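You operate a simulated robot arm through the tools that you are given. There is no shell and no other tool.

You are at the controls of a simulated robot arm. One attempt, no reset.

JOB
Lift the basket onto the rack, drain the sink and rinse it out.
Fine: let the basket drip over the sink first; sink ends empty, the black lever under it closed again. Set down upright: steel basket.
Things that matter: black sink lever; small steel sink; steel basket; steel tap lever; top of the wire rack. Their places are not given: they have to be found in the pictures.

It is judged by the outcome, as a careful person would: the job done as asked, and still so three seconds after it is handed in. It fails if anything else is knocked over, pushed out of place, dropped, spilled or broken.

ROBOT AND FRAMES
A 7-joint arm with a two-finger parallel gripper, fixed in place. Base frame: the origin is on the floor under the middle of its stand, x ahead of it, y to its left, z up. Readings come in mm, degrees, newtons and seconds.
It reaches about 1372 mm from its shoulder. Its first joint turns from -149.0 to 149.0 degrees. Payload 3.43 kg.
Tool frame: the origin (TCP) lies between the finger pads and is the grasp point; the fingertips stand 30 mm ahead of it; z points along the fingers, y is the line along which they close. Largest opening 94 mm; finger width 28, thickness 10; the body of the gripper, 50 by 96 mm, starts 55 mm behind the TCP.
Orientation is that of the tool frame in the base frame, as [roll, pitch, yaw] about the fixed x, y, z axes, in that order (R = Rz(yaw) Ry(pitch) Rx(roll)). With the fingers straight down and closing along the base's y, the tool's x points along the base's -x, its y along +y and its z along -z.

CONTROLS
- The arm moves only by the tool send_rows. Its arguments are lists of equal length, an entry for each row: "translation": the shift along the tool's x, y, z in units of 30 mm (1.0 is 30 mm), a list of three; "rot": the turn, a rotation vector about the tool's x, y, z in units of 5 degrees (1.0 is 5 degrees), a list of three; "jaw": the gripper command, from -1 (shut) to 1 (fully open), values between in proportion. In form: {"translation": [[tx, ty, tz], ...], "rot": [[wx, wy, wz], ...], "jaw": [jaw, ...]}. A call has 1 to 20 rows; each row shifts and turns the commanded pose from where the row before left it, along the tool's axes as they then stand. A call with a number of a shift or a turn outside -1 to 1 is refused whole. A row lasts 0.2 s, in which the tool goes at most 50 mm and 8.6 degrees; a call with a longer step from one row to the next is refused whole, and so is a gripper value outside its range. A pose out of reach is approached as far as the arm can. The call stops where the force on the tool passes 80 N (or 10 N more than at its start, if that is more) or the arm is blocked; 0.2 s more then pass. The fingers move at their own pace (about 45 mm/s each) and stop on an object; they squeeze with about 38 N. The grip force told is the motor's: it shows also when the fingers shut on nothing. Time passes only in rows, and 0.2 s behind the last, so rows that do not move let the fingers close. It gives the time, the measured TCP pose, the force on the tool (base axes), the opening and the grip force at its end, in the units of the frame above (readings bear some noise), with the torque about the TCP (base axes, N m) and any sound that the robot's microphone picked up, and new pictures: "views" is both (left out), scene, wrist or none.
- Cameras (640 x 400 px; columns grow to the right, rows downward): "scene" is fixed at [50.6, -648.8, 1398.2]; the picture's right is [0.79, -0.61, 0.00], its down [-0.14, -0.19, -0.97] and it looks along [0.59, 0.77, -0.24] (base axes); focal length 311 px, centre (320, 200). "wrist" rides on the gripper at [76, 14, -103] in the tool frame; the picture's right is [-0.18, 0.98, 0.00], its down [-0.75, -0.14, -0.64] and it looks along [-0.63, -0.12, 0.77] (tool axes); focal length 243 px, centre (320, 200).
- probe_pixels(camera, pixels): for up to 12 pixels [column, row] of the newest picture of that camera ("zoom" is the newest enlarged one), the place [x, y, z] in the base frame of the surface seen there, good to about 3 mm. The clock stands still meanwhile.
- enlarge(camera, box): a new picture of the part [left, top, right, bottom] of that camera's present view, enlarged. The clock stands still meanwhile.
- finish_job(): hands the job in; it is judged then, once.

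Unless the task says otherwise, let go and move clear before handing in.

The tools are called after "Emit:" by a JSON object that holds its "name" and its "arguments". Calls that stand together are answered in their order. send_rows: Moves the arm, as the interface text tells. Its arguments: {"type":"object","properties":{"translation":{"type":"array"},"rot":{"type":"array"},"jaw":{"type":"array"},"views":{"type":"string","enum":["both","scene","wrist","none"]}},"required":["translation","rot","jaw"]} The other tools are called the same way: probe_pixels (camera, pixels) gives the place of the surface under pixels of a picture; enlarge (camera, box) takes an enlarged picture of a part of a camera's view; finish_job () hands the job in.

At the start:

```text
clock: 0.0
position: [594.6, 788.8, 1259.4]
tool_rot: [179.6, 0.3, 180.0]
contact_force: [-0.4, 0.1, 0.3]
moment: [0.0, 0.01, 0.02]
gripper_width: 94.0
gripper_force: 0.0
```

scene: 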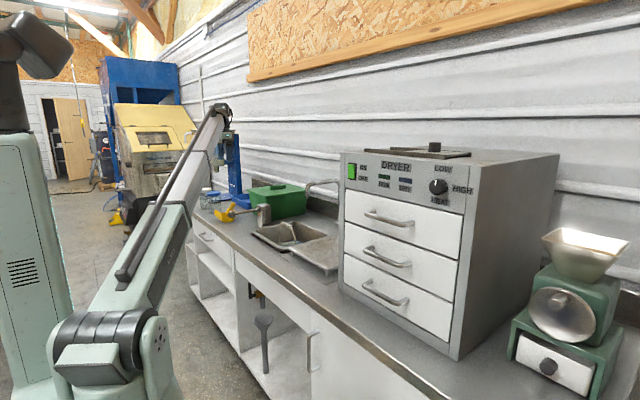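
wrist: 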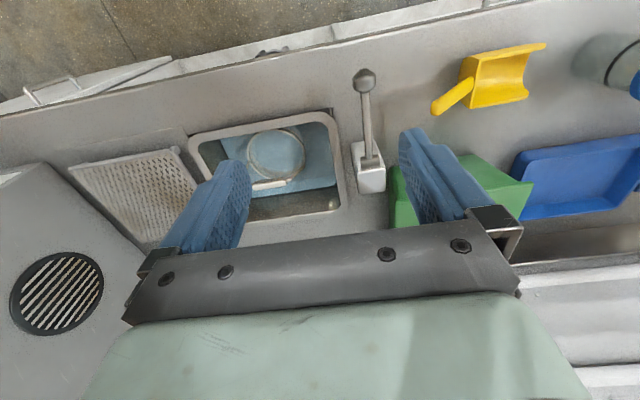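

The wrist picture shows the sink (around 190-345, 110-220) with a round basket near (275,155), a lever at (365,120) next to it, and a wire rack at (130,190). I'll take enlarged pictures to see details.

Emit:
{"name": "enlarge", "arguments": {"camera": "wrist", "box": [60, 60, 400, 270]}}

Emit:
{"name": "enlarge", "arguments": {"camera": "scene", "box": [180, 160, 380, 285]}}

Emit:
{"name": "probe_pixels", "arguments": {"camera": "wrist", "pixels": [[275, 155], [270, 185], [365, 75], [370, 155], [372, 182], [130, 190], [80, 170], [175, 150], [240, 140], [330, 205], [195, 140], [335, 115]]}}

```text
1.88 times, centred on (230, 165) of wrist
```

zoom: 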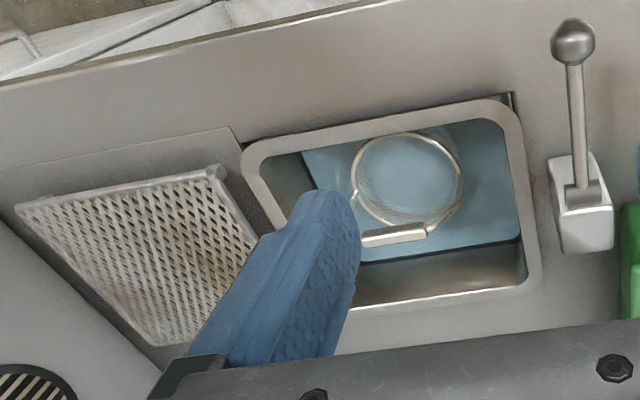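

```text
3.20 times, centred on (280, 222) of scene
```

zoom: 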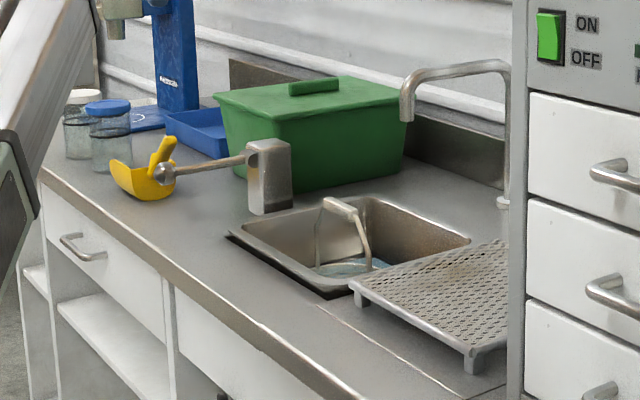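

```text
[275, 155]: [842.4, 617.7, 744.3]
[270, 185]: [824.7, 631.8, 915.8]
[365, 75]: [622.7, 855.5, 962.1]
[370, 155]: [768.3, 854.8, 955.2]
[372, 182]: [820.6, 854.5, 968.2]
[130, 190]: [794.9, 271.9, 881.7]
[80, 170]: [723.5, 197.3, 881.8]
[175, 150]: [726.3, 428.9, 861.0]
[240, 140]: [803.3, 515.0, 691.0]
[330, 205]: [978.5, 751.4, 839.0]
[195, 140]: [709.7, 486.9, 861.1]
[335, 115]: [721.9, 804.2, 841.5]
```

The basket stands in a water-filled sink with an upright bail whose grip is about [825,632,916]; the tap lever is at around [620-820,855,960]. Next I look under the counter around (260,310) for the black lever.

Emit:
{"name": "enlarge", "arguments": {"camera": "scene", "box": [200, 260, 340, 400]}}

Emit:
{"name": "probe_pixels", "arguments": {"camera": "scene", "pixels": [[263, 320], [265, 365], [256, 295], [250, 290], [285, 300], [310, 350], [310, 335], [345, 183], [307, 185], [280, 240], [320, 250], [332, 272]]}}

```text
2.86 times, centred on (270, 330) of scene
```

zoom: 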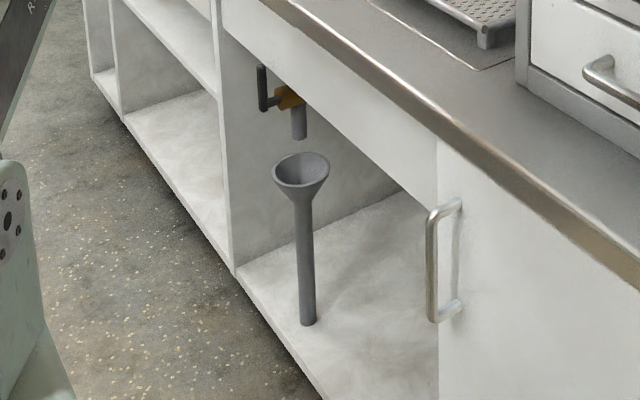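

```text
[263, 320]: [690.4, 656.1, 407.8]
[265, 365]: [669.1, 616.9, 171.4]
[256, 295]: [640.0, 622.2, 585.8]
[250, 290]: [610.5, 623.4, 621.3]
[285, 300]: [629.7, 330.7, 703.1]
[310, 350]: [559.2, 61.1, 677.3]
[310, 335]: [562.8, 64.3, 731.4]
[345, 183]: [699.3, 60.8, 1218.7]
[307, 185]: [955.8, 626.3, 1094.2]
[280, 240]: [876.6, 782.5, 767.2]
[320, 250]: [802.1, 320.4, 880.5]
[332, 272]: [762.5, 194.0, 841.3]
```

Emit:
{"name": "enlarge", "arguments": {"camera": "scene", "box": [240, 270, 290, 310]}}

```text
10.00 times, centred on (265, 290) of scene
```

zoom: 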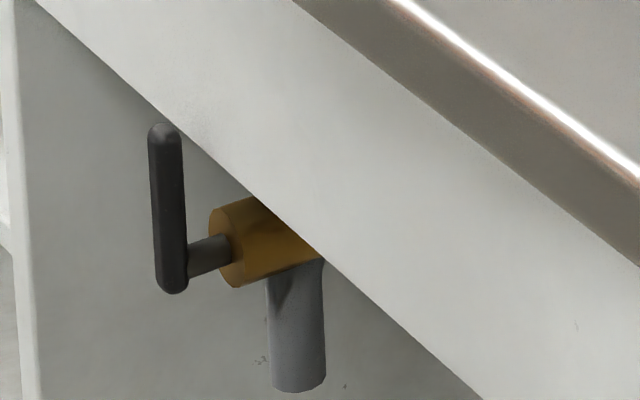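

Emit:
{"name": "probe_pixels", "arguments": {"camera": "zoom", "pixels": [[165, 135], [168, 170], [170, 210], [172, 250], [173, 285], [210, 255], [235, 230], [260, 240], [295, 320], [295, 380], [150, 120], [330, 265]]}}

Emit:
{"name": "probe_pixels", "arguments": {"camera": "wrist", "pixels": [[250, 188], [285, 180], [260, 186], [278, 183], [250, 130], [275, 135], [300, 145], [303, 165], [365, 75], [365, 100], [368, 130], [310, 200]]}}

```text
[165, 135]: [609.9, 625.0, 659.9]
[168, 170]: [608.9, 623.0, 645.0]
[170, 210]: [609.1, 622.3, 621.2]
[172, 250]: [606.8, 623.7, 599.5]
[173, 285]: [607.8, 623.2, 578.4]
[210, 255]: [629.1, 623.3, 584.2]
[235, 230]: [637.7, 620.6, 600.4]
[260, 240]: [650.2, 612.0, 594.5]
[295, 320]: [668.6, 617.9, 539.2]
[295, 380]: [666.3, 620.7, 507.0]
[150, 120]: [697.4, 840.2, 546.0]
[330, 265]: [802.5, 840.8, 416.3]
```

```text
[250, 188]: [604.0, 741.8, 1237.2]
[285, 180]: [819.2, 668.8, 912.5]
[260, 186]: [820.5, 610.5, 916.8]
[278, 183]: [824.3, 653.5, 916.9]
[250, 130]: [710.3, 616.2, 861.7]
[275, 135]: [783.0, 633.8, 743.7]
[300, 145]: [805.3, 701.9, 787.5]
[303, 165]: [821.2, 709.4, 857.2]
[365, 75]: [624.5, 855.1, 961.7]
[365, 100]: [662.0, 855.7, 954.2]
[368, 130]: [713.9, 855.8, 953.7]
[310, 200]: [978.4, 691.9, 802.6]
```

The black lever is an upright bar from about [608,623,578] to [610,625,662] on a horizontal stem along x. Now I look at the tap, spout and rack in detail.

Emit:
{"name": "enlarge", "arguments": {"camera": "scene", "box": [225, 165, 345, 240]}}

```text
5.33 times, centred on (285, 202) of scene
```

zoom: 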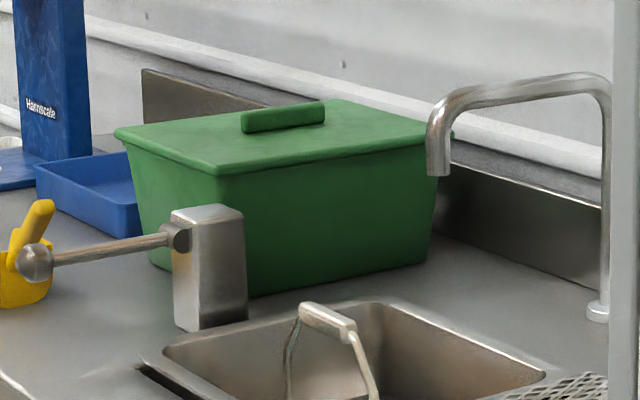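

Emit:
{"name": "probe_pixels", "arguments": {"camera": "zoom", "pixels": [[438, 165], [440, 110], [480, 98], [540, 88], [600, 100], [605, 200], [598, 310], [35, 262], [100, 250], [178, 237], [210, 215], [195, 290]]}}

Emit:
{"name": "enlarge", "arguments": {"camera": "scene", "box": [255, 205, 355, 290]}}

```text
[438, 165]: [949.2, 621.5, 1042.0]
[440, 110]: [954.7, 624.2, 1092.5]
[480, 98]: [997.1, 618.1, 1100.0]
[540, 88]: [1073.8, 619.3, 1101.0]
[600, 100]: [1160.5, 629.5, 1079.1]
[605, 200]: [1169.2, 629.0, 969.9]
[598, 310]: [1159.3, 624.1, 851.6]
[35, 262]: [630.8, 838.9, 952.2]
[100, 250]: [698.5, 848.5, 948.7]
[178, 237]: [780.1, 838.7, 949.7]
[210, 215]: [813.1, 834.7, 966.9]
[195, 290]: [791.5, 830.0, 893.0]
```

```text
4.71 times, centred on (305, 248) of scene
```

zoom: 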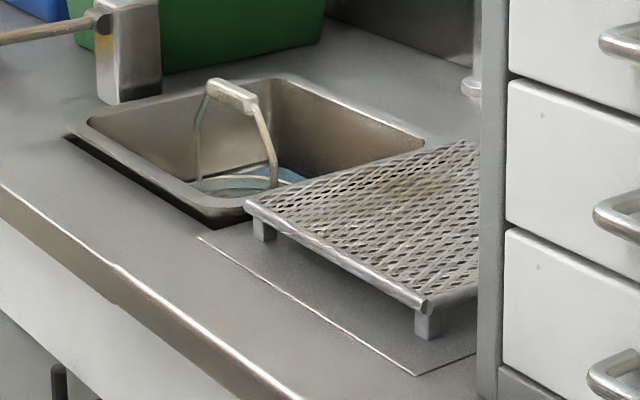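

Emit:
{"name": "probe_pixels", "arguments": {"camera": "zoom", "pixels": [[250, 207], [422, 300], [462, 148], [380, 210], [340, 250], [470, 240], [230, 92], [250, 105], [212, 82], [275, 185], [197, 175], [235, 183]]}}

Emit:
{"name": "probe_pixels", "arguments": {"camera": "wrist", "pixels": [[72, 168], [182, 152], [145, 245], [190, 200], [190, 180], [140, 205], [100, 100], [320, 40], [200, 70], [40, 165], [200, 150], [325, 140]]}}

```text
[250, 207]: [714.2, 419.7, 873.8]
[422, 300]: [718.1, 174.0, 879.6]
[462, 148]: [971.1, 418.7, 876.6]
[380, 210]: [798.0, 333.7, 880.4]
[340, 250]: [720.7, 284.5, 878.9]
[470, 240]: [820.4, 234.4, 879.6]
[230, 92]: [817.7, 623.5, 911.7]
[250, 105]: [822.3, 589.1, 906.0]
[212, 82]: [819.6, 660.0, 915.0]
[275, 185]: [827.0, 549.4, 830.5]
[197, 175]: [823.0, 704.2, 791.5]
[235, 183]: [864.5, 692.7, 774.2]
```

```text
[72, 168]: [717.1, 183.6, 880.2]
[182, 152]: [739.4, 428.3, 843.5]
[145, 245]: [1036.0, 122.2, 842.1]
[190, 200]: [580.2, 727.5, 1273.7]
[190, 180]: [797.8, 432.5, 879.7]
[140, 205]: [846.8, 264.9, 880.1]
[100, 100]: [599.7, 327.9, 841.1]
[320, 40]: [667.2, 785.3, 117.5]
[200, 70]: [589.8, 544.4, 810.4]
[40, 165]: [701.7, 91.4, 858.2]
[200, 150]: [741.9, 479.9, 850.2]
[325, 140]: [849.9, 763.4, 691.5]
```

The rack top is z≈880 (x 712–985, y 172–430), the basket bail grip centre is about [823,628,908], and the spout tip is at [952,623,1035]. I'll turn the gripper −90° about its axis so that the fingers close along x across the bail.

Emit:
{"name": "send_rows", "arguments": {"translation": [[0, 0, 0], [0, 0, 0], [0, 0, 0], [0, 0, 0], [0, 0, 0], [0, 0, 0], [0, 0, 0], [0, 0, 0], [0, 0, 0], [0, 0, 0], [0, 0, 0], [0, 0, 0], [0, 0, 0], [0, 0, 0], [0, 0, 0], [0, 0, 0], [0, 0, 0], [0, 0, 0], [0, 0, 0]], "rot": [[0, 0, -1], [0, 0, -1], [0, 0, -1], [0, 0, -1], [0, 0, -1], [0, 0, -1], [0, 0, -1], [0, 0, -1], [0, 0, -1], [0, 0, -1], [0, 0, -1], [0, 0, -1], [0, 0, -1], [0, 0, -1], [0, 0, -1], [0, 0, -1], [0, 0, -1], [0, 0, -1], [0, 0, 0]], "jaw": [1, 1, 1, 1, 1, 1, 1, 1, 1, 1, 1, 1, 1, 1, 1, 1, 1, 1, 1]}}

```text
clock: 2.2
position: [597.1, 790.7, 1259.0]
tool_rot: [179.9, 1.1, -132.3]
contact_force: [3.4, 1.4, -4.6]
moment: [0.06, 0.14, 0.09]
gripper_width: 94.2
gripper_force: 0.1
stopped in row 10: the force on the tool passed its limit at 83 N (the readings are from after the stop); the commanded pose is now the measured one
```

scene: 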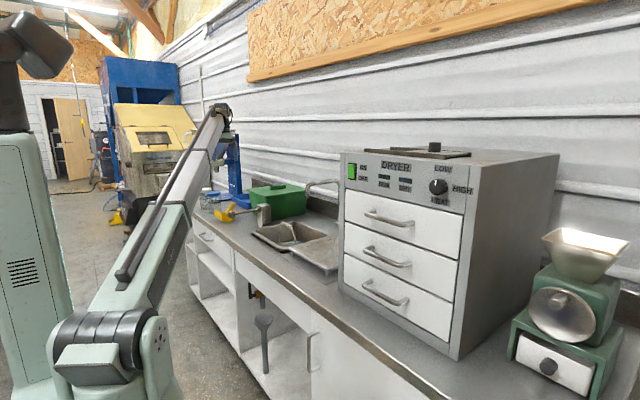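
wrist: 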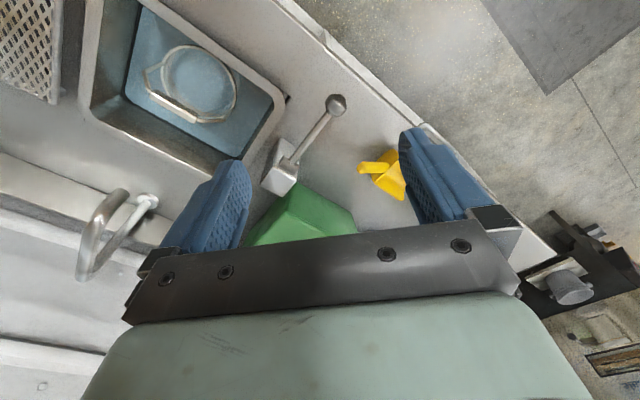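

The call stopped in row 10 with 83 N; a black item is near the gripper at wrist (590,260). I'll look at what is beside the gripper before moving further.

Emit:
{"name": "enlarge", "arguments": {"camera": "scene", "box": [180, 90, 280, 220]}}

Emit:
{"name": "probe_pixels", "arguments": {"camera": "wrist", "pixels": [[570, 290], [575, 235], [610, 230], [535, 295], [600, 330], [630, 300], [550, 260], [120, 210], [450, 200]]}}

```text
3.08 times, centred on (230, 155) of scene
```

zoom: 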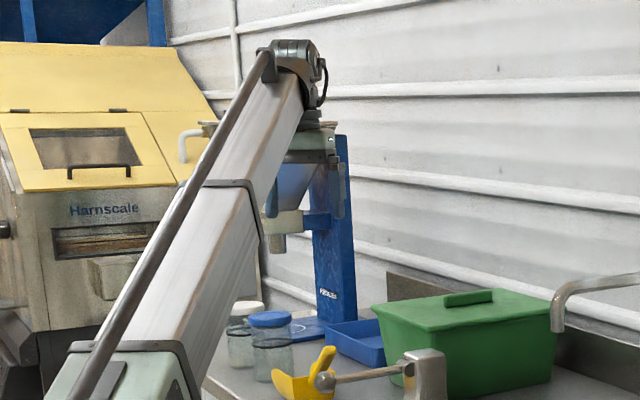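

```text
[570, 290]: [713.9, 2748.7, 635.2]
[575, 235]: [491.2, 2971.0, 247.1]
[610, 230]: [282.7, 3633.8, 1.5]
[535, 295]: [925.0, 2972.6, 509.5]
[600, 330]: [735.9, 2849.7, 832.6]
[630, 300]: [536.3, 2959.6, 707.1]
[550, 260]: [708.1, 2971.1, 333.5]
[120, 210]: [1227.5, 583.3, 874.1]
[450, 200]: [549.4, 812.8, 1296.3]
```

Emit:
{"name": "probe_pixels", "arguments": {"camera": "zoom", "pixels": [[330, 270], [342, 150], [285, 222], [280, 242], [290, 180], [300, 155], [335, 190], [318, 220], [310, 320], [325, 85], [272, 200], [345, 180]]}}

```text
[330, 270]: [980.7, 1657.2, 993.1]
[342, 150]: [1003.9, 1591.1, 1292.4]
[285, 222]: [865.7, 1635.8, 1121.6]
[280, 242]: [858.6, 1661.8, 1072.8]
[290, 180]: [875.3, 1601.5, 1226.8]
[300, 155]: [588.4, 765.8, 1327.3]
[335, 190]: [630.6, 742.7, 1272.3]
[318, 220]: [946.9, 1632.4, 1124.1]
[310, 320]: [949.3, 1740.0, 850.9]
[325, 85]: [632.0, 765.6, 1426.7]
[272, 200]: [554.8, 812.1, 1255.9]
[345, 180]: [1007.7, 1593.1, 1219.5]
```

Nothing is near the gripper (the blue stand is at y≈1600, the black item further), so the spike may be from the arm itself. I'll continue turning slowly with small steps and watch the readings.

Emit:
{"name": "send_rows", "arguments": {"translation": [[0, 0, 0], [0, 0, 0], [0, 0, 0], [0, 0, 0]], "rot": [[0, 0, -0.3], [0, 0, -0.3], [0, 0, -0.3], [0, 0, 0]], "jaw": [1, 1, 1, 1], "views": "none"}}

```text
clock: 3.2
position: [597.2, 790.7, 1258.9]
tool_rot: [180.0, 1.2, -127.8]
contact_force: [-1.2, 18.4, -27.0]
moment: [-0.38, -1.72, -1.16]
gripper_width: 94.1
gripper_force: 0.1
```

The force grows as the camera side swings toward the forearm, so it is the wrist camera pressing on the arm's own forearm. I'll turn back the other way, to tool x along +y.

Emit:
{"name": "send_rows", "arguments": {"translation": [[0, 0, 0], [0, 0, 0], [0, 0, 0], [0, 0, 0], [0, 0, 0], [0, 0, 0], [0, 0, 0], [0, 0, 0], [0, 0, 0], [0, 0, 0], [0, 0, 0], [0, 0, 0]], "rot": [[0, 0, 0.6], [0, 0, 1], [0, 0, 1], [0, 0, 1], [0, 0, 1], [0, 0, 1], [0, 0, 1], [0, 0, 1], [0, 0, 1], [0, 0, 1], [0, 0, 1], [0, 0, 0]], "jaw": [1, 1, 1, 1, 1, 1, 1, 1, 1, 1, 1, 1], "views": "none"}}

```text
clock: 5.8
position: [595.5, 789.4, 1258.3]
tool_rot: [179.1, 0.7, 179.1]
contact_force: [-0.3, -0.6, -0.4]
moment: [-0.01, 0.03, 0.01]
gripper_width: 94.0
gripper_force: 0.1
```

Forces are back to zero at yaw 179°. I'll continue the turn in this direction to yaw 90°.

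Emit:
{"name": "send_rows", "arguments": {"translation": [[0, 0, 0], [0, 0, 0], [0, 0, 0], [0, 0, 0], [0, 0, 0], [0, 0, 0], [0, 0, 0], [0, 0, 0], [0, 0, 0], [0, 0, 0], [0, 0, 0], [0, 0, 0], [0, 0, 0], [0, 0, 0], [0, 0, 0], [0, 0, 0], [0, 0, 0], [0, 0, 0], [0, 0, 0]], "rot": [[0, 0, 0.5], [0, 0, 1], [0, 0, 1], [0, 0, 1], [0, 0, 1], [0, 0, 1], [0, 0, 1], [0, 0, 1], [0, 0, 1], [0, 0, 1], [0, 0, 1], [0, 0, 1], [0, 0, 1], [0, 0, 1], [0, 0, 1], [0, 0, 1], [0, 0, 1], [0, 0, 1], [0, 0, 0.3]], "jaw": [1, 1, 1, 1, 1, 1, 1, 1, 1, 1, 1, 1, 1, 1, 1, 1, 1, 1, 1]}}

```text
clock: 9.8
position: [597.4, 790.6, 1259.6]
tool_rot: [179.4, -0.9, 90.2]
contact_force: [-0.3, -0.2, 0.1]
moment: [0.01, 0.0, 0.02]
gripper_width: 94.1
gripper_force: 0.0
```

scene: 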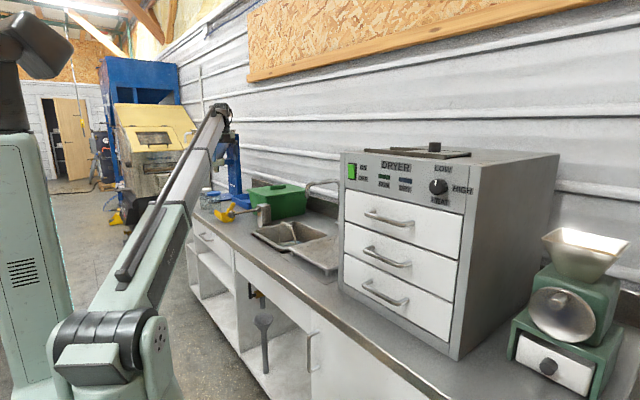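
wrist: 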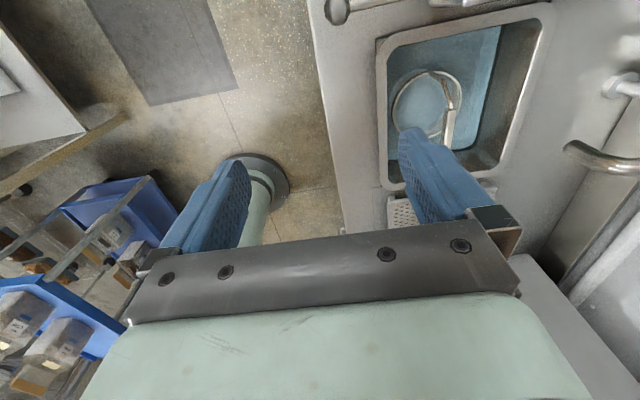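

The gripper now closes along x. Before moving over the sink, I check where the forearm and elbow are so that they clear the counter.

Emit:
{"name": "probe_pixels", "arguments": {"camera": "scene", "pixels": [[100, 350], [150, 345], [130, 270], [165, 215], [200, 150], [215, 118], [30, 50], [30, 200], [70, 390]]}}

```text
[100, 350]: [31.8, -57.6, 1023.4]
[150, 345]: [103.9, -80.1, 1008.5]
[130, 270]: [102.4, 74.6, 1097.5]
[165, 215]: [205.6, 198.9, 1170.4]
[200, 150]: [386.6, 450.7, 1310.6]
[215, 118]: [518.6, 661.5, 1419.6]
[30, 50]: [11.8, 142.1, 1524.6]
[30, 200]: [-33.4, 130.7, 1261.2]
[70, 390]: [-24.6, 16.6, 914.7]
```

The arm link runs from about z≈1020 near the base up to z≈1420 at the wrist, so lowering leaves it above the counter. I move over the bail at about [823,628,1060].

Emit:
{"name": "send_rows", "arguments": {"translation": [[-0.54, 0.75, 0.66], [-0.54, 0.75, 0.66], [-0.54, 0.75, 0.66], [-0.54, 0.75, 0.66], [-0.54, 0.75, 0.66], [-0.54, 0.75, 0.66], [-0.54, 0.75, 0.66], [-0.54, 0.75, 0.66], [-0.54, 0.75, 0.66], [-0.54, 0.75, 0.66], [0, 0, 0], [0, 0, 0]], "rot": [[0, 0, 0], [0, 0, 0], [0, 0, 0], [0, 0, 0], [0, 0, 0], [0, 0, 0], [0, 0, 0], [0, 0, 0], [0, 0, 0], [0, 0, 0], [0, 0, 0], [0, 0, 0]], "jaw": [1, 1, 1, 1, 1, 1, 1, 1, 1, 1, 1, 1]}}

```text
clock: 12.4
position: [824.2, 631.4, 1060.6]
tool_rot: [179.4, -0.8, 90.2]
contact_force: [0.7, 0.3, 0.1]
moment: [0.0, 0.01, 0.0]
gripper_width: 94.0
gripper_force: 0.1
```

scene: 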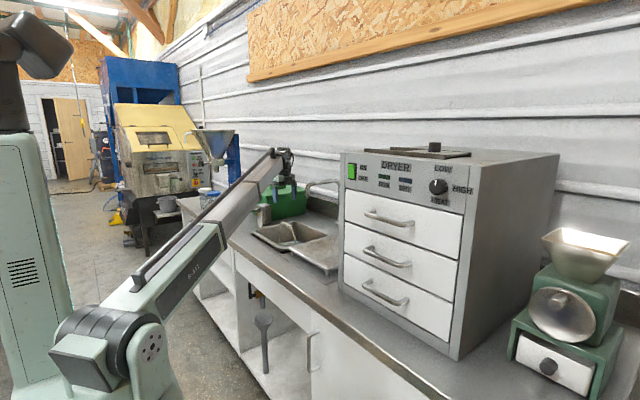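
wrist: 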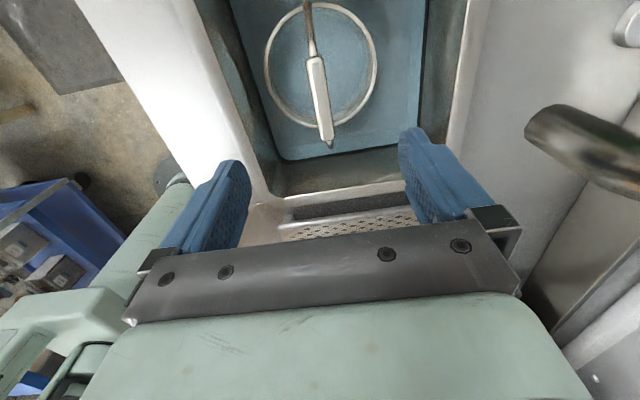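

The bail grip appears at wrist (315,90), between the fingers. I'll probe it for exact place.

Emit:
{"name": "enlarge", "arguments": {"camera": "wrist", "box": [220, 0, 420, 160]}}

Emit:
{"name": "probe_pixels", "arguments": {"camera": "wrist", "pixels": [[313, 65], [318, 95], [323, 125], [308, 30], [327, 138], [270, 65], [374, 70], [315, 128], [312, 80], [323, 80]]}}

```text
2.50 times, centred on (320, 80) of wrist
```

zoom: 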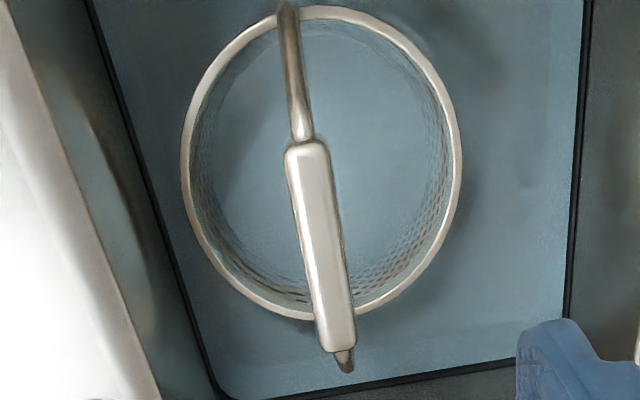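

```text
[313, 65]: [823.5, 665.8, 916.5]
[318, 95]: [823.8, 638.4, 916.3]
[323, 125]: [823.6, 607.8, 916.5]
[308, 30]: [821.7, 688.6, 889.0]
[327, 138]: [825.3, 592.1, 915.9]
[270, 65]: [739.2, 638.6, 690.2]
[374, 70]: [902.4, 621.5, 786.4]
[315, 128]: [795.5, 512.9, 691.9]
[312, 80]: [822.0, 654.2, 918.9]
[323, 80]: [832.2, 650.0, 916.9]
```

The grip bar centre is [823.5,629,~908] and about 16 mm wide, with the gripper right above it. I descend to z≈905 with fingers open.

Emit:
{"name": "send_rows", "arguments": {"translation": [[-0.08, 0, 0.8], [0, 0, 0.8], [0, 0, 0.8], [0, 0, 0.8], [0, 0, 0.8], [0, 0, 0.6], [0, 0, 0.57], [0, 0, 0]], "rot": [[0, 0, 0], [0, 0, 0], [0, 0, 0], [0, 0, 0], [0, 0, 0], [0, 0, 0], [0, 0, 0], [0, 0, 0]], "jaw": [1, 1, 1, 1, 1, 1, 1, 1]}}

```text
clock: 14.2
position: [825.1, 630.2, 905.9]
tool_rot: [179.4, -0.8, 90.2]
contact_force: [0.8, 0.7, 0.6]
moment: [0.01, 0.02, 0.0]
gripper_width: 94.2
gripper_force: 0.0
```

scene: 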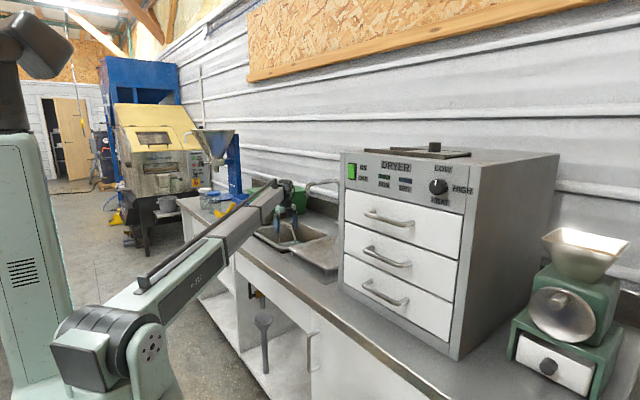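
wrist: 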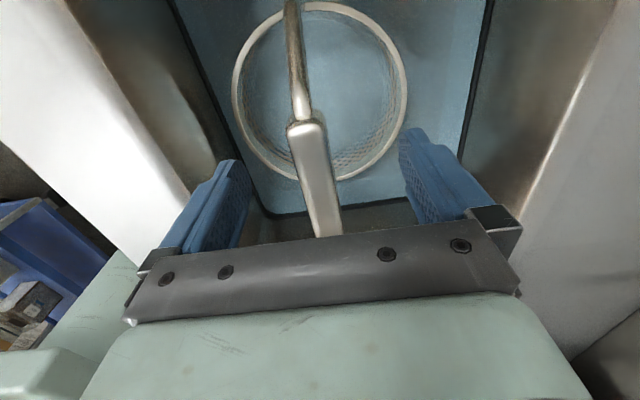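

The fingers straddle the bail grip at wrist (315,180). I close them now.

Emit:
{"name": "send_rows", "arguments": {"translation": [[0, 0, 0], [0, 0, 0], [0, 0, 0], [0, 0, 0], [0, 0, 0], [0, 0, 0], [0, 0, 0]], "rot": [[0, 0, 0], [0, 0, 0], [0, 0, 0], [0, 0, 0], [0, 0, 0], [0, 0, 0], [0, 0, 0]], "jaw": [-1, -1, -1, -1, -1, -1, -1]}}

```text
clock: 15.8
position: [825.8, 631.2, 905.1]
tool_rot: [179.4, -0.9, 90.0]
contact_force: [1.6, -0.3, 1.4]
moment: [0.0, 0.38, -0.01]
gripper_width: 22.3
gripper_force: 38.4
```

scene: 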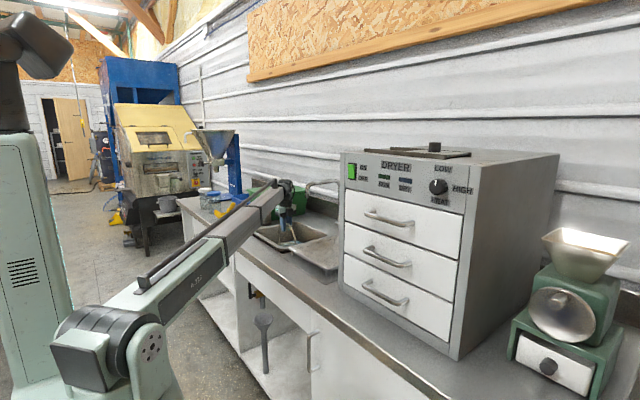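
wrist: 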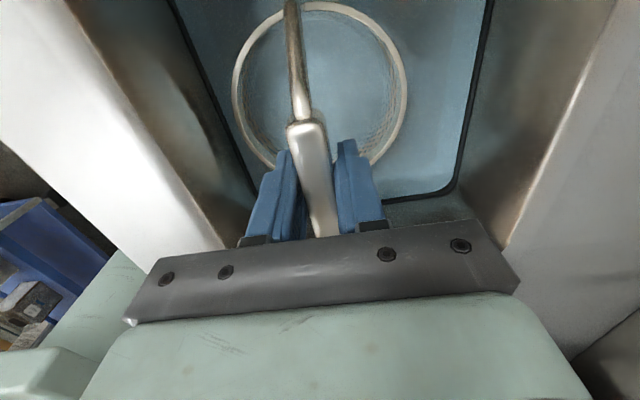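

Grip is firm (22.3 mm, 38 N). I lift the basket slowly straight out of the water by about 195 mm.

Emit:
{"name": "send_rows", "arguments": {"translation": [[0, 0, -0.2], [0, 0, -0.3], [0, 0, -0.4], [0, 0, -0.4], [0, 0, -0.4], [0, 0, -0.4], [0, 0, -0.4], [0, 0, -0.4], [0, 0, -0.4], [0, 0, -0.4], [0, 0, -0.4], [0, 0, -0.4], [0, 0, -0.4], [0, 0, -0.4], [0, 0, -0.4], [0, 0, -0.4], [0, 0, -0.3], [0, 0, -0.2], [0, 0, 0], [0, 0, 0]], "rot": [[0, 0, 0], [0, 0, 0], [0, 0, 0], [0, 0, 0], [0, 0, 0], [0, 0, 0], [0, 0, 0], [0, 0, 0], [0, 0, 0], [0, 0, 0], [0, 0, 0], [0, 0, 0], [0, 0, 0], [0, 0, 0], [0, 0, 0], [0, 0, 0], [0, 0, 0], [0, 0, 0], [0, 0, 0], [0, 0, 0]], "jaw": [-1, -1, -1, -1, -1, -1, -1, -1, -1, -1, -1, -1, -1, -1, -1, -1, -1, -1, -1, -1]}}

```text
clock: 20.0
position: [823.5, 629.1, 1104.1]
tool_rot: [179.4, -0.9, 90.2]
contact_force: [-0.1, 0.0, -8.7]
moment: [0.03, 0.01, 0.02]
gripper_width: 22.3
gripper_force: 38.3
```

scene: 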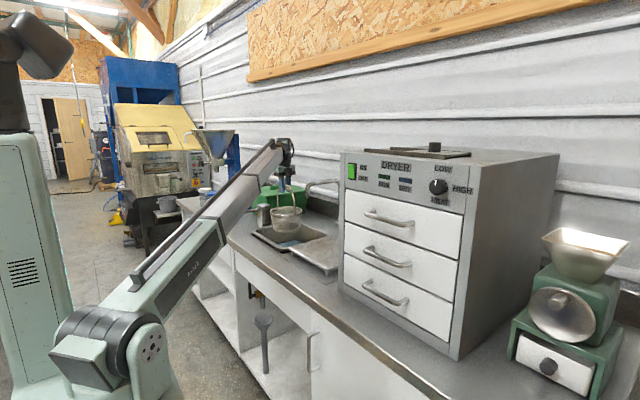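
wrist: 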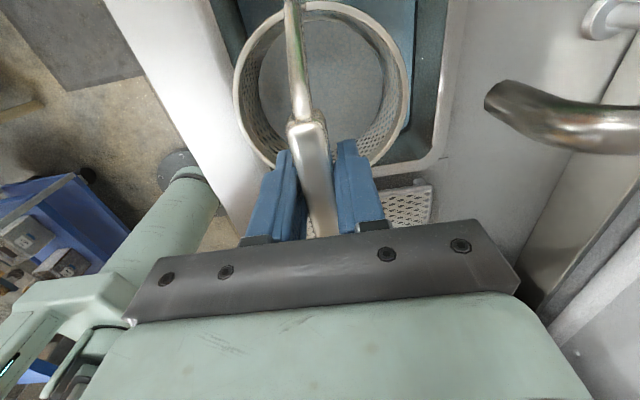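

The basket is out of the water (about 8.7 N hanging). I hold it over the sink to drip and check the drips in a zoomed picture.

Emit:
{"name": "send_rows", "arguments": {"translation": [[0, 0, 0], [0, 0, 0], [0, 0, 0], [0, 0, 0], [0, 0, 0], [0, 0, 0], [0, 0, 0], [0, 0, 0], [0, 0, 0], [0, 0, 0], [0, 0, 0], [0, 0, 0], [0, 0, 0], [0, 0, 0], [0, 0, 0], [0, 0, 0], [0, 0, 0], [0, 0, 0], [0, 0, 0], [0, 0, 0]], "rot": [[0, 0, 0], [0, 0, 0], [0, 0, 0], [0, 0, 0], [0, 0, 0], [0, 0, 0], [0, 0, 0], [0, 0, 0], [0, 0, 0], [0, 0, 0], [0, 0, 0], [0, 0, 0], [0, 0, 0], [0, 0, 0], [0, 0, 0], [0, 0, 0], [0, 0, 0], [0, 0, 0], [0, 0, 0], [0, 0, 0]], "jaw": [-1, -1, -1, -1, -1, -1, -1, -1, -1, -1, -1, -1, -1, -1, -1, -1, -1, -1, -1, -1]}}

Emit:
{"name": "enlarge", "arguments": {"camera": "scene", "box": [240, 170, 340, 270]}}

```text
clock: 24.2
position: [824.6, 629.6, 1104.5]
tool_rot: [179.3, -0.9, 90.1]
contact_force: [-0.5, -0.2, -7.9]
moment: [0.02, 0.04, 0.01]
gripper_width: 22.1
gripper_force: 38.0
```

scene: 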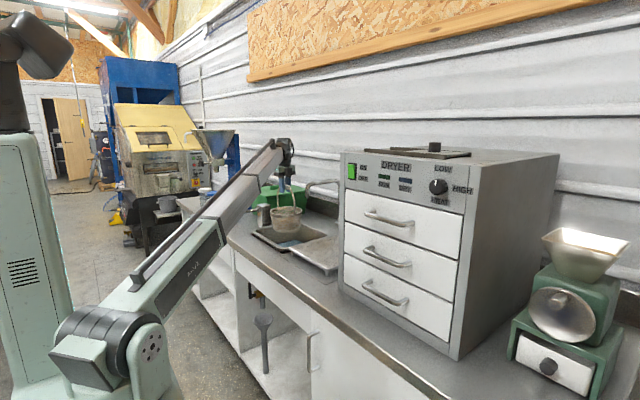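
wrist: 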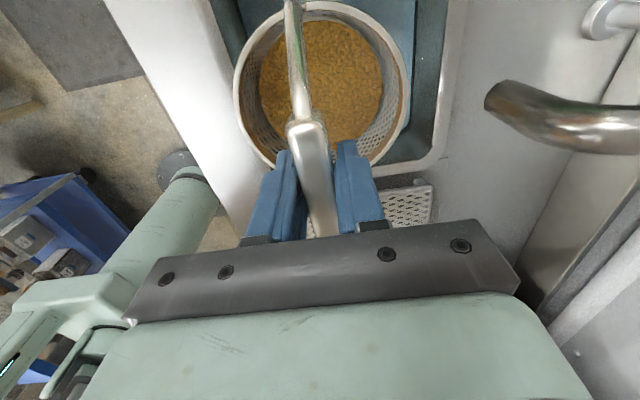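

```text
4.00 times, centred on (290, 220) of scene
```

zoom: 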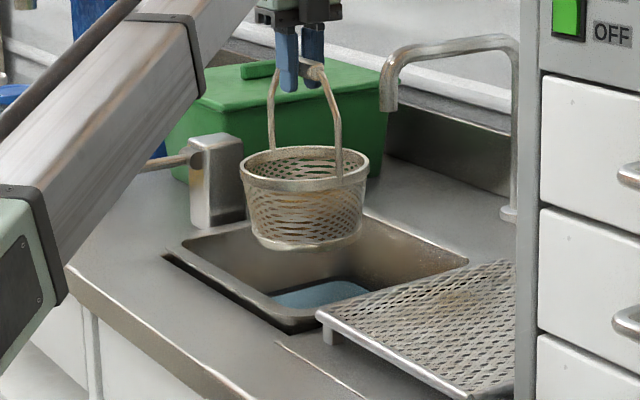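

The water has run out of the basket and grain is visible inside; the weight fell from 8.7 to 7.9 N. I keep holding until the weight settles.

Emit:
{"name": "send_rows", "arguments": {"translation": [[0, 0, 0], [0, 0, 0], [0, 0, 0], [0, 0, 0], [0, 0, 0], [0, 0, 0], [0, 0, 0], [0, 0, 0], [0, 0, 0], [0, 0, 0], [0, 0, 0], [0, 0, 0], [0, 0, 0], [0, 0, 0], [0, 0, 0], [0, 0, 0], [0, 0, 0], [0, 0, 0], [0, 0, 0], [0, 0, 0]], "rot": [[0, 0, 0], [0, 0, 0], [0, 0, 0], [0, 0, 0], [0, 0, 0], [0, 0, 0], [0, 0, 0], [0, 0, 0], [0, 0, 0], [0, 0, 0], [0, 0, 0], [0, 0, 0], [0, 0, 0], [0, 0, 0], [0, 0, 0], [0, 0, 0], [0, 0, 0], [0, 0, 0], [0, 0, 0], [0, 0, 0]], "jaw": [-1, -1, -1, -1, -1, -1, -1, -1, -1, -1, -1, -1, -1, -1, -1, -1, -1, -1, -1, -1], "views": "none"}}

Emit:
{"name": "send_rows", "arguments": {"translation": [[0, 0, 0], [0, 0, 0], [0, 0, 0], [0, 0, 0], [0, 0, 0], [0, 0, 0], [0, 0, 0], [0, 0, 0], [0, 0, 0], [0, 0, 0], [0, 0, 0], [0, 0, 0], [0, 0, 0], [0, 0, 0], [0, 0, 0], [0, 0, 0], [0, 0, 0], [0, 0, 0], [0, 0, 0], [0, 0, 0]], "rot": [[0, 0, 0], [0, 0, 0], [0, 0, 0], [0, 0, 0], [0, 0, 0], [0, 0, 0], [0, 0, 0], [0, 0, 0], [0, 0, 0], [0, 0, 0], [0, 0, 0], [0, 0, 0], [0, 0, 0], [0, 0, 0], [0, 0, 0], [0, 0, 0], [0, 0, 0], [0, 0, 0], [0, 0, 0], [0, 0, 0]], "jaw": [-1, -1, -1, -1, -1, -1, -1, -1, -1, -1, -1, -1, -1, -1, -1, -1, -1, -1, -1, -1], "views": "both"}}

Emit:
{"name": "enlarge", "arguments": {"camera": "scene", "box": [240, 170, 340, 270]}}

```text
clock: 28.4
position: [824.8, 628.5, 1104.6]
tool_rot: [179.4, -1.0, 90.2]
contact_force: [-0.9, 0.5, -8.7]
moment: [0.02, 0.0, -0.01]
gripper_width: 22.1
gripper_force: 38.3
```

```text
clock: 32.6
position: [823.5, 629.1, 1103.6]
tool_rot: [179.4, -0.9, 90.3]
contact_force: [0.1, -0.7, -8.1]
moment: [0.03, -0.02, -0.03]
gripper_width: 22.4
gripper_force: 38.0
```

scene: 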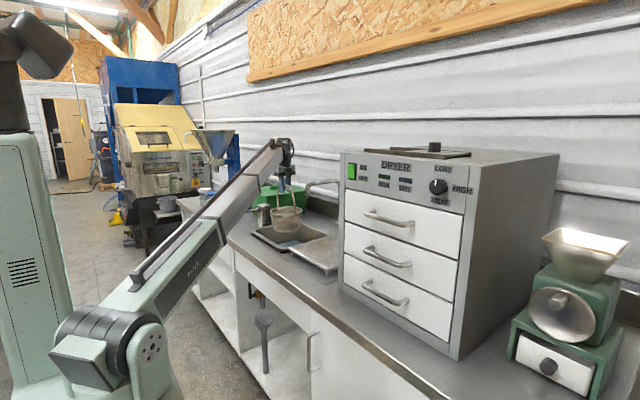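
wrist: 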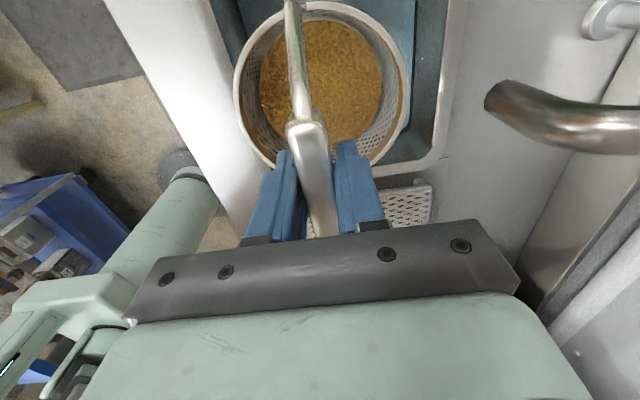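

```text
4.00 times, centred on (290, 220) of scene
```

zoom: 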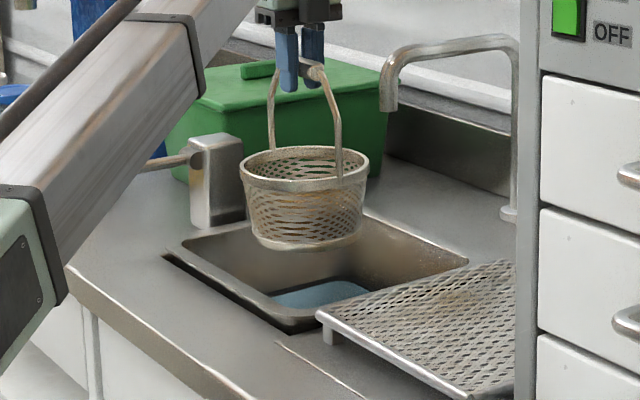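

The weight is stable near 8.2 N after about 13 s of dripping. I probe the basket's bottom height at zoom (300,247) before carrying it to the rack.

Emit:
{"name": "probe_pixels", "arguments": {"camera": "zoom", "pixels": [[305, 246], [275, 240], [340, 240], [305, 185], [250, 180], [362, 175], [318, 72], [420, 310], [350, 300], [450, 280], [480, 330], [390, 98]]}}

```text
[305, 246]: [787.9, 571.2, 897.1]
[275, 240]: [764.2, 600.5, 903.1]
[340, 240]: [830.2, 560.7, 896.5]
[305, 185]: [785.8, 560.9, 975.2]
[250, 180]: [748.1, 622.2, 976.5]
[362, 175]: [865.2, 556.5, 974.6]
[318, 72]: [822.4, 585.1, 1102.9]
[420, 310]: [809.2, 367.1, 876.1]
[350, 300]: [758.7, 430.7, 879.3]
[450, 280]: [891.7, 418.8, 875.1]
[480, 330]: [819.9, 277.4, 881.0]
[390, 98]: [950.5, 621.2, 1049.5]
```

The basket bottom hangs about 213 mm below the TCP (z≈890). I raise it 20 mm more and carry it slowly to over the rack at about [835,300].

Emit:
{"name": "send_rows", "arguments": {"translation": [[0, 0, -0.25], [0, 0, -0.3], [-0.2, 0, -0.15], [-0.4, 0, 0], [-0.55, 0.03, 0], [-0.6, 0.03, 0], [-0.7, 0.03, 0], [-0.7, 0.03, 0], [-0.7, 0.03, 0], [-0.7, 0.03, 0], [-0.7, 0.03, 0], [-0.7, 0.03, 0], [-0.7, 0.03, 0], [-0.7, 0.03, 0], [-0.7, 0.03, 0], [-0.7, 0.03, 0], [-0.7, 0, 0], [-0.6, 0, 0], [-0.4, 0, 0], [-0.2, 0, 0]], "rot": [[0, 0, 0], [0, 0, 0], [0, 0, 0], [0, 0, 0], [0, 0, 0], [0, 0, 0], [0, 0, 0], [0, 0, 0], [0, 0, 0], [0, 0, 0], [0, 0, 0], [0, 0, 0], [0, 0, 0], [0, 0, 0], [0, 0, 0], [0, 0, 0], [0, 0, 0], [0, 0, 0], [0, 0, 0], [0, 0, 0]], "jaw": [-1, -1, -1, -1, -1, -1, -1, -1, -1, -1, -1, -1, -1, -1, -1, -1, -1, -1, -1, -1]}}

Emit:
{"name": "enlarge", "arguments": {"camera": "scene", "box": [260, 160, 380, 280]}}

```text
clock: 36.8
position: [835.2, 309.5, 1119.2]
tool_rot: [179.4, -0.8, 90.2]
contact_force: [-0.2, 0.3, -8.8]
moment: [0.02, 0.01, -0.02]
gripper_width: 22.2
gripper_force: 38.1
```

scene: 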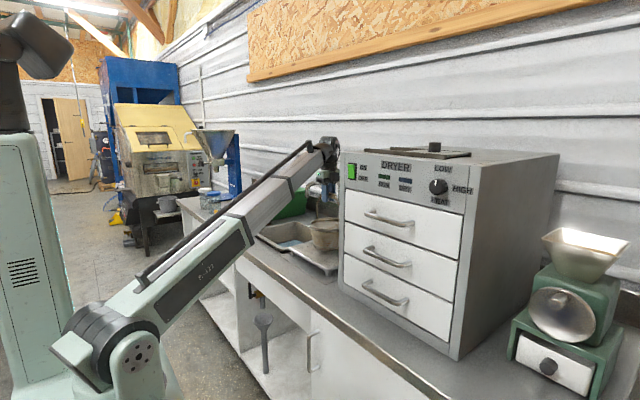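
wrist: 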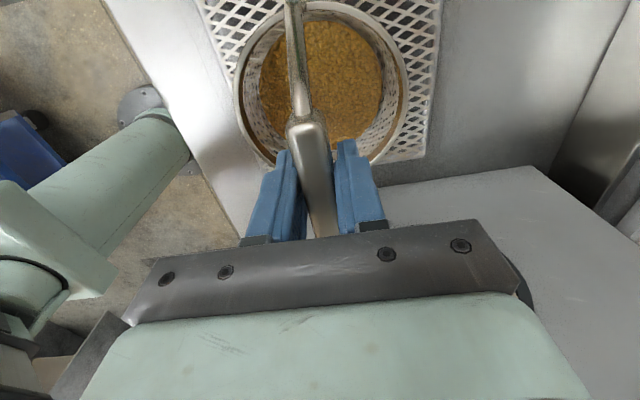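

```text
3.33 times, centred on (320, 220) of scene
```

zoom: 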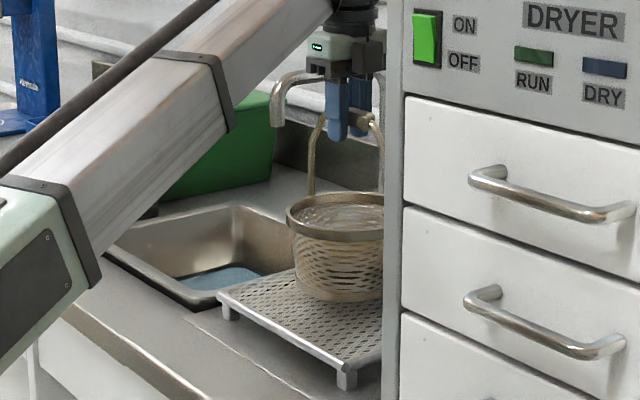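

The basket hangs over the rack middle at [835,309], bottom about 25 mm above it. I lower it in small steps.

Emit:
{"name": "send_rows", "arguments": {"translation": [[0, 0, 0.2], [0, 0, 0.2], [0, 0, 0.15], [0, 0, 0.1], [0, 0, 0.05], [0, 0, 0]], "rot": [[0, 0, 0], [0, 0, 0], [0, 0, 0], [0, 0, 0], [0, 0, 0], [0, 0, 0]], "jaw": [-1, -1, -1, -1, -1, -1], "views": "none"}}

```text
clock: 38.2
position: [836.0, 310.5, 1098.8]
tool_rot: [179.5, -1.0, 90.2]
contact_force: [0.4, -0.4, -9.4]
moment: [0.02, -0.02, -0.03]
gripper_width: 22.3
gripper_force: 38.0
```

Emit:
{"name": "send_rows", "arguments": {"translation": [[0, 0, 0.05], [0, 0, 0.05], [0, 0, 0.05], [0, 0, 0]], "rot": [[0, 0, 0], [0, 0, 0], [0, 0, 0], [0, 0, 0]], "jaw": [-1, -1, -1, -1], "views": "none"}}

```text
clock: 39.2
position: [835.9, 309.5, 1096.8]
tool_rot: [179.2, -0.9, 90.2]
contact_force: [9.5, 0.8, 25.5]
moment: [-0.21, 0.18, 0.05]
gripper_width: 22.0
gripper_force: 38.2
```

Contact: the force swung to +25 N, so the basket stands on the rack. I relieve about 2 mm and check.

Emit:
{"name": "send_rows", "arguments": {"translation": [[0, 0, -0.04], [0, 0, -0.03], [0, 0, 0]], "rot": [[0, 0, 0], [0, 0, 0], [0, 0, 0]], "jaw": [-1, -1, -1]}}

Emit:
{"name": "enlarge", "arguments": {"camera": "scene", "box": [260, 160, 380, 280]}}

```text
clock: 40.0
position: [835.6, 309.2, 1095.9]
tool_rot: [179.5, -0.9, 90.2]
contact_force: [7.9, 2.5, 15.4]
moment: [0.53, -0.14, -0.12]
gripper_width: 22.0
gripper_force: 37.4
```

scene: 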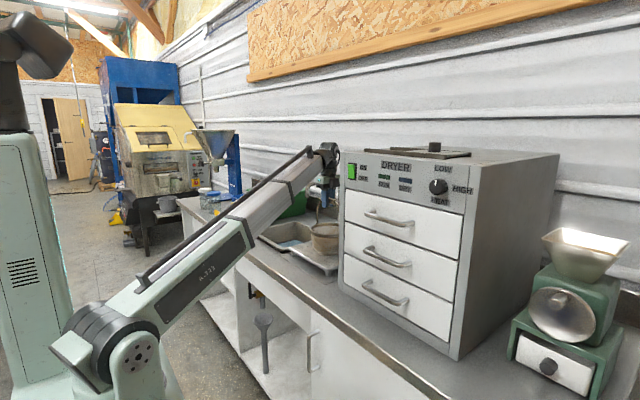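
wrist: 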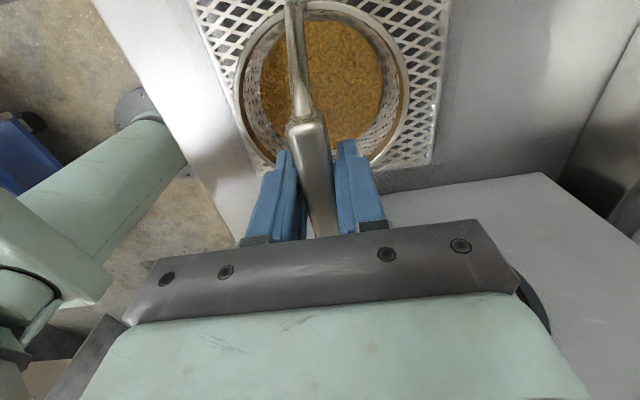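

```text
3.33 times, centred on (320, 220) of scene
```

zoom: 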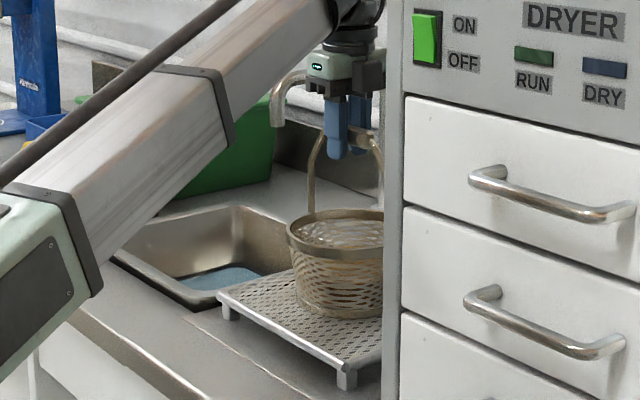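

The basket stands flat on the rack; a slight downward preload remains. I relieve 1 mm more and open the fingers.

Emit:
{"name": "send_rows", "arguments": {"translation": [[0, 0, -0.03], [0, 0, 0], [0, 0, 0], [0, 0, 0], [0, 0, 0], [0, 0, 0], [0, 0, 0], [0, 0, 0]], "rot": [[0, 0, 0], [0, 0, 0], [0, 0, 0], [0, 0, 0], [0, 0, 0], [0, 0, 0], [0, 0, 0], [0, 0, 0]], "jaw": [-1, -1, -0.4, 0, 0.5, 1, 1, 1]}}

```text
clock: 41.8
position: [834.6, 309.1, 1097.1]
tool_rot: [179.4, -0.8, 90.1]
contact_force: [1.4, 0.4, -0.1]
moment: [0.01, 0.0, 0.0]
gripper_width: 94.0
gripper_force: 0.0
```

scene: 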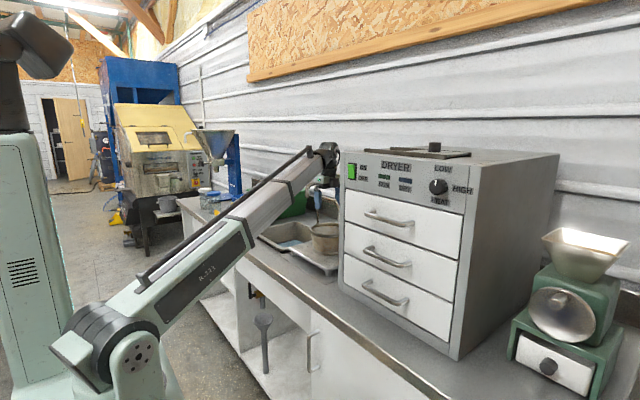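
wrist: 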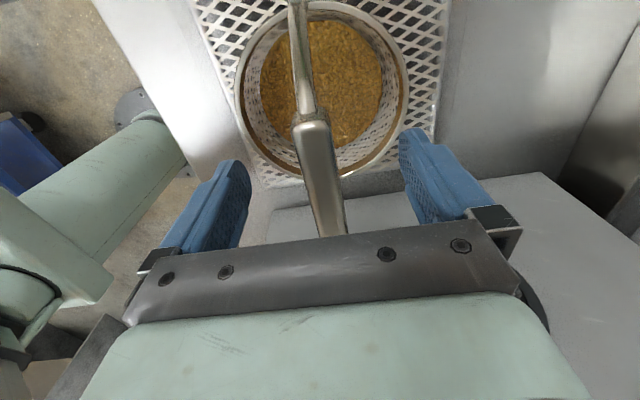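

The basket is released and standing on the rack with zero force. I raise the gripper straight up clear of the bail, then look again.

Emit:
{"name": "send_rows", "arguments": {"translation": [[0, 0, -0.4], [0, 0, -0.7], [0, 0, -0.8], [0, 0, -0.9], [0, 0, -0.9], [0, 0, -0.9], [0, 0, -0.5], [0, 0, 0]], "rot": [[0, 0, 0], [0, 0, 0], [0, 0, 0], [0, 0, 0], [0, 0, 0], [0, 0, 0], [0, 0, 0], [0, 0, 0]], "jaw": [1, 1, 1, 1, 1, 1, 1, 1]}}

Emit:
{"name": "enlarge", "arguments": {"camera": "scene", "box": [260, 160, 380, 280]}}

```text
clock: 43.6
position: [842.7, 311.5, 1233.1]
tool_rot: [178.4, -1.3, 90.2]
contact_force: [0.2, -0.6, -0.4]
moment: [0.04, -0.02, -0.05]
gripper_width: 94.0
gripper_force: 0.0
out of reach, approached as far as the arm can: row 6, 7
```

scene: 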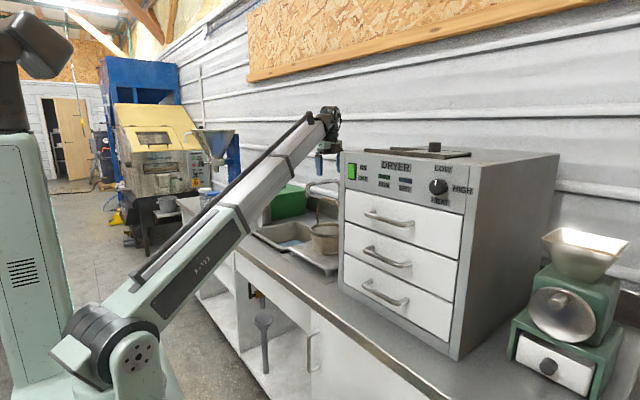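
wrist: 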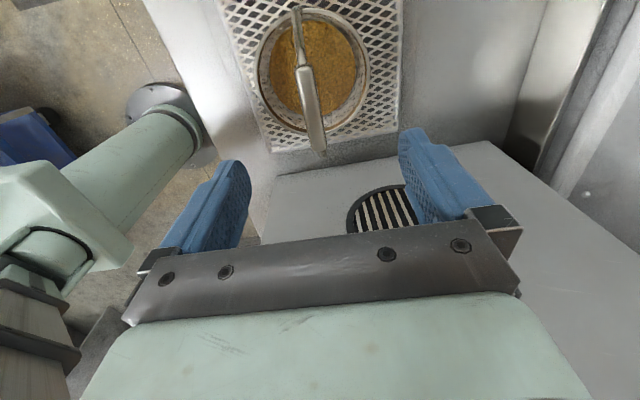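

```text
3.33 times, centred on (320, 220) of scene
```

zoom: 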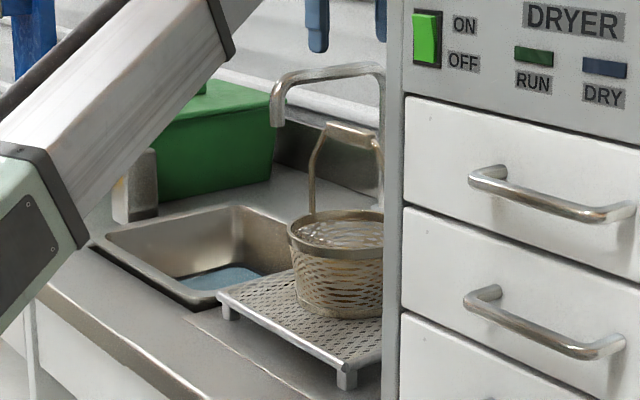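

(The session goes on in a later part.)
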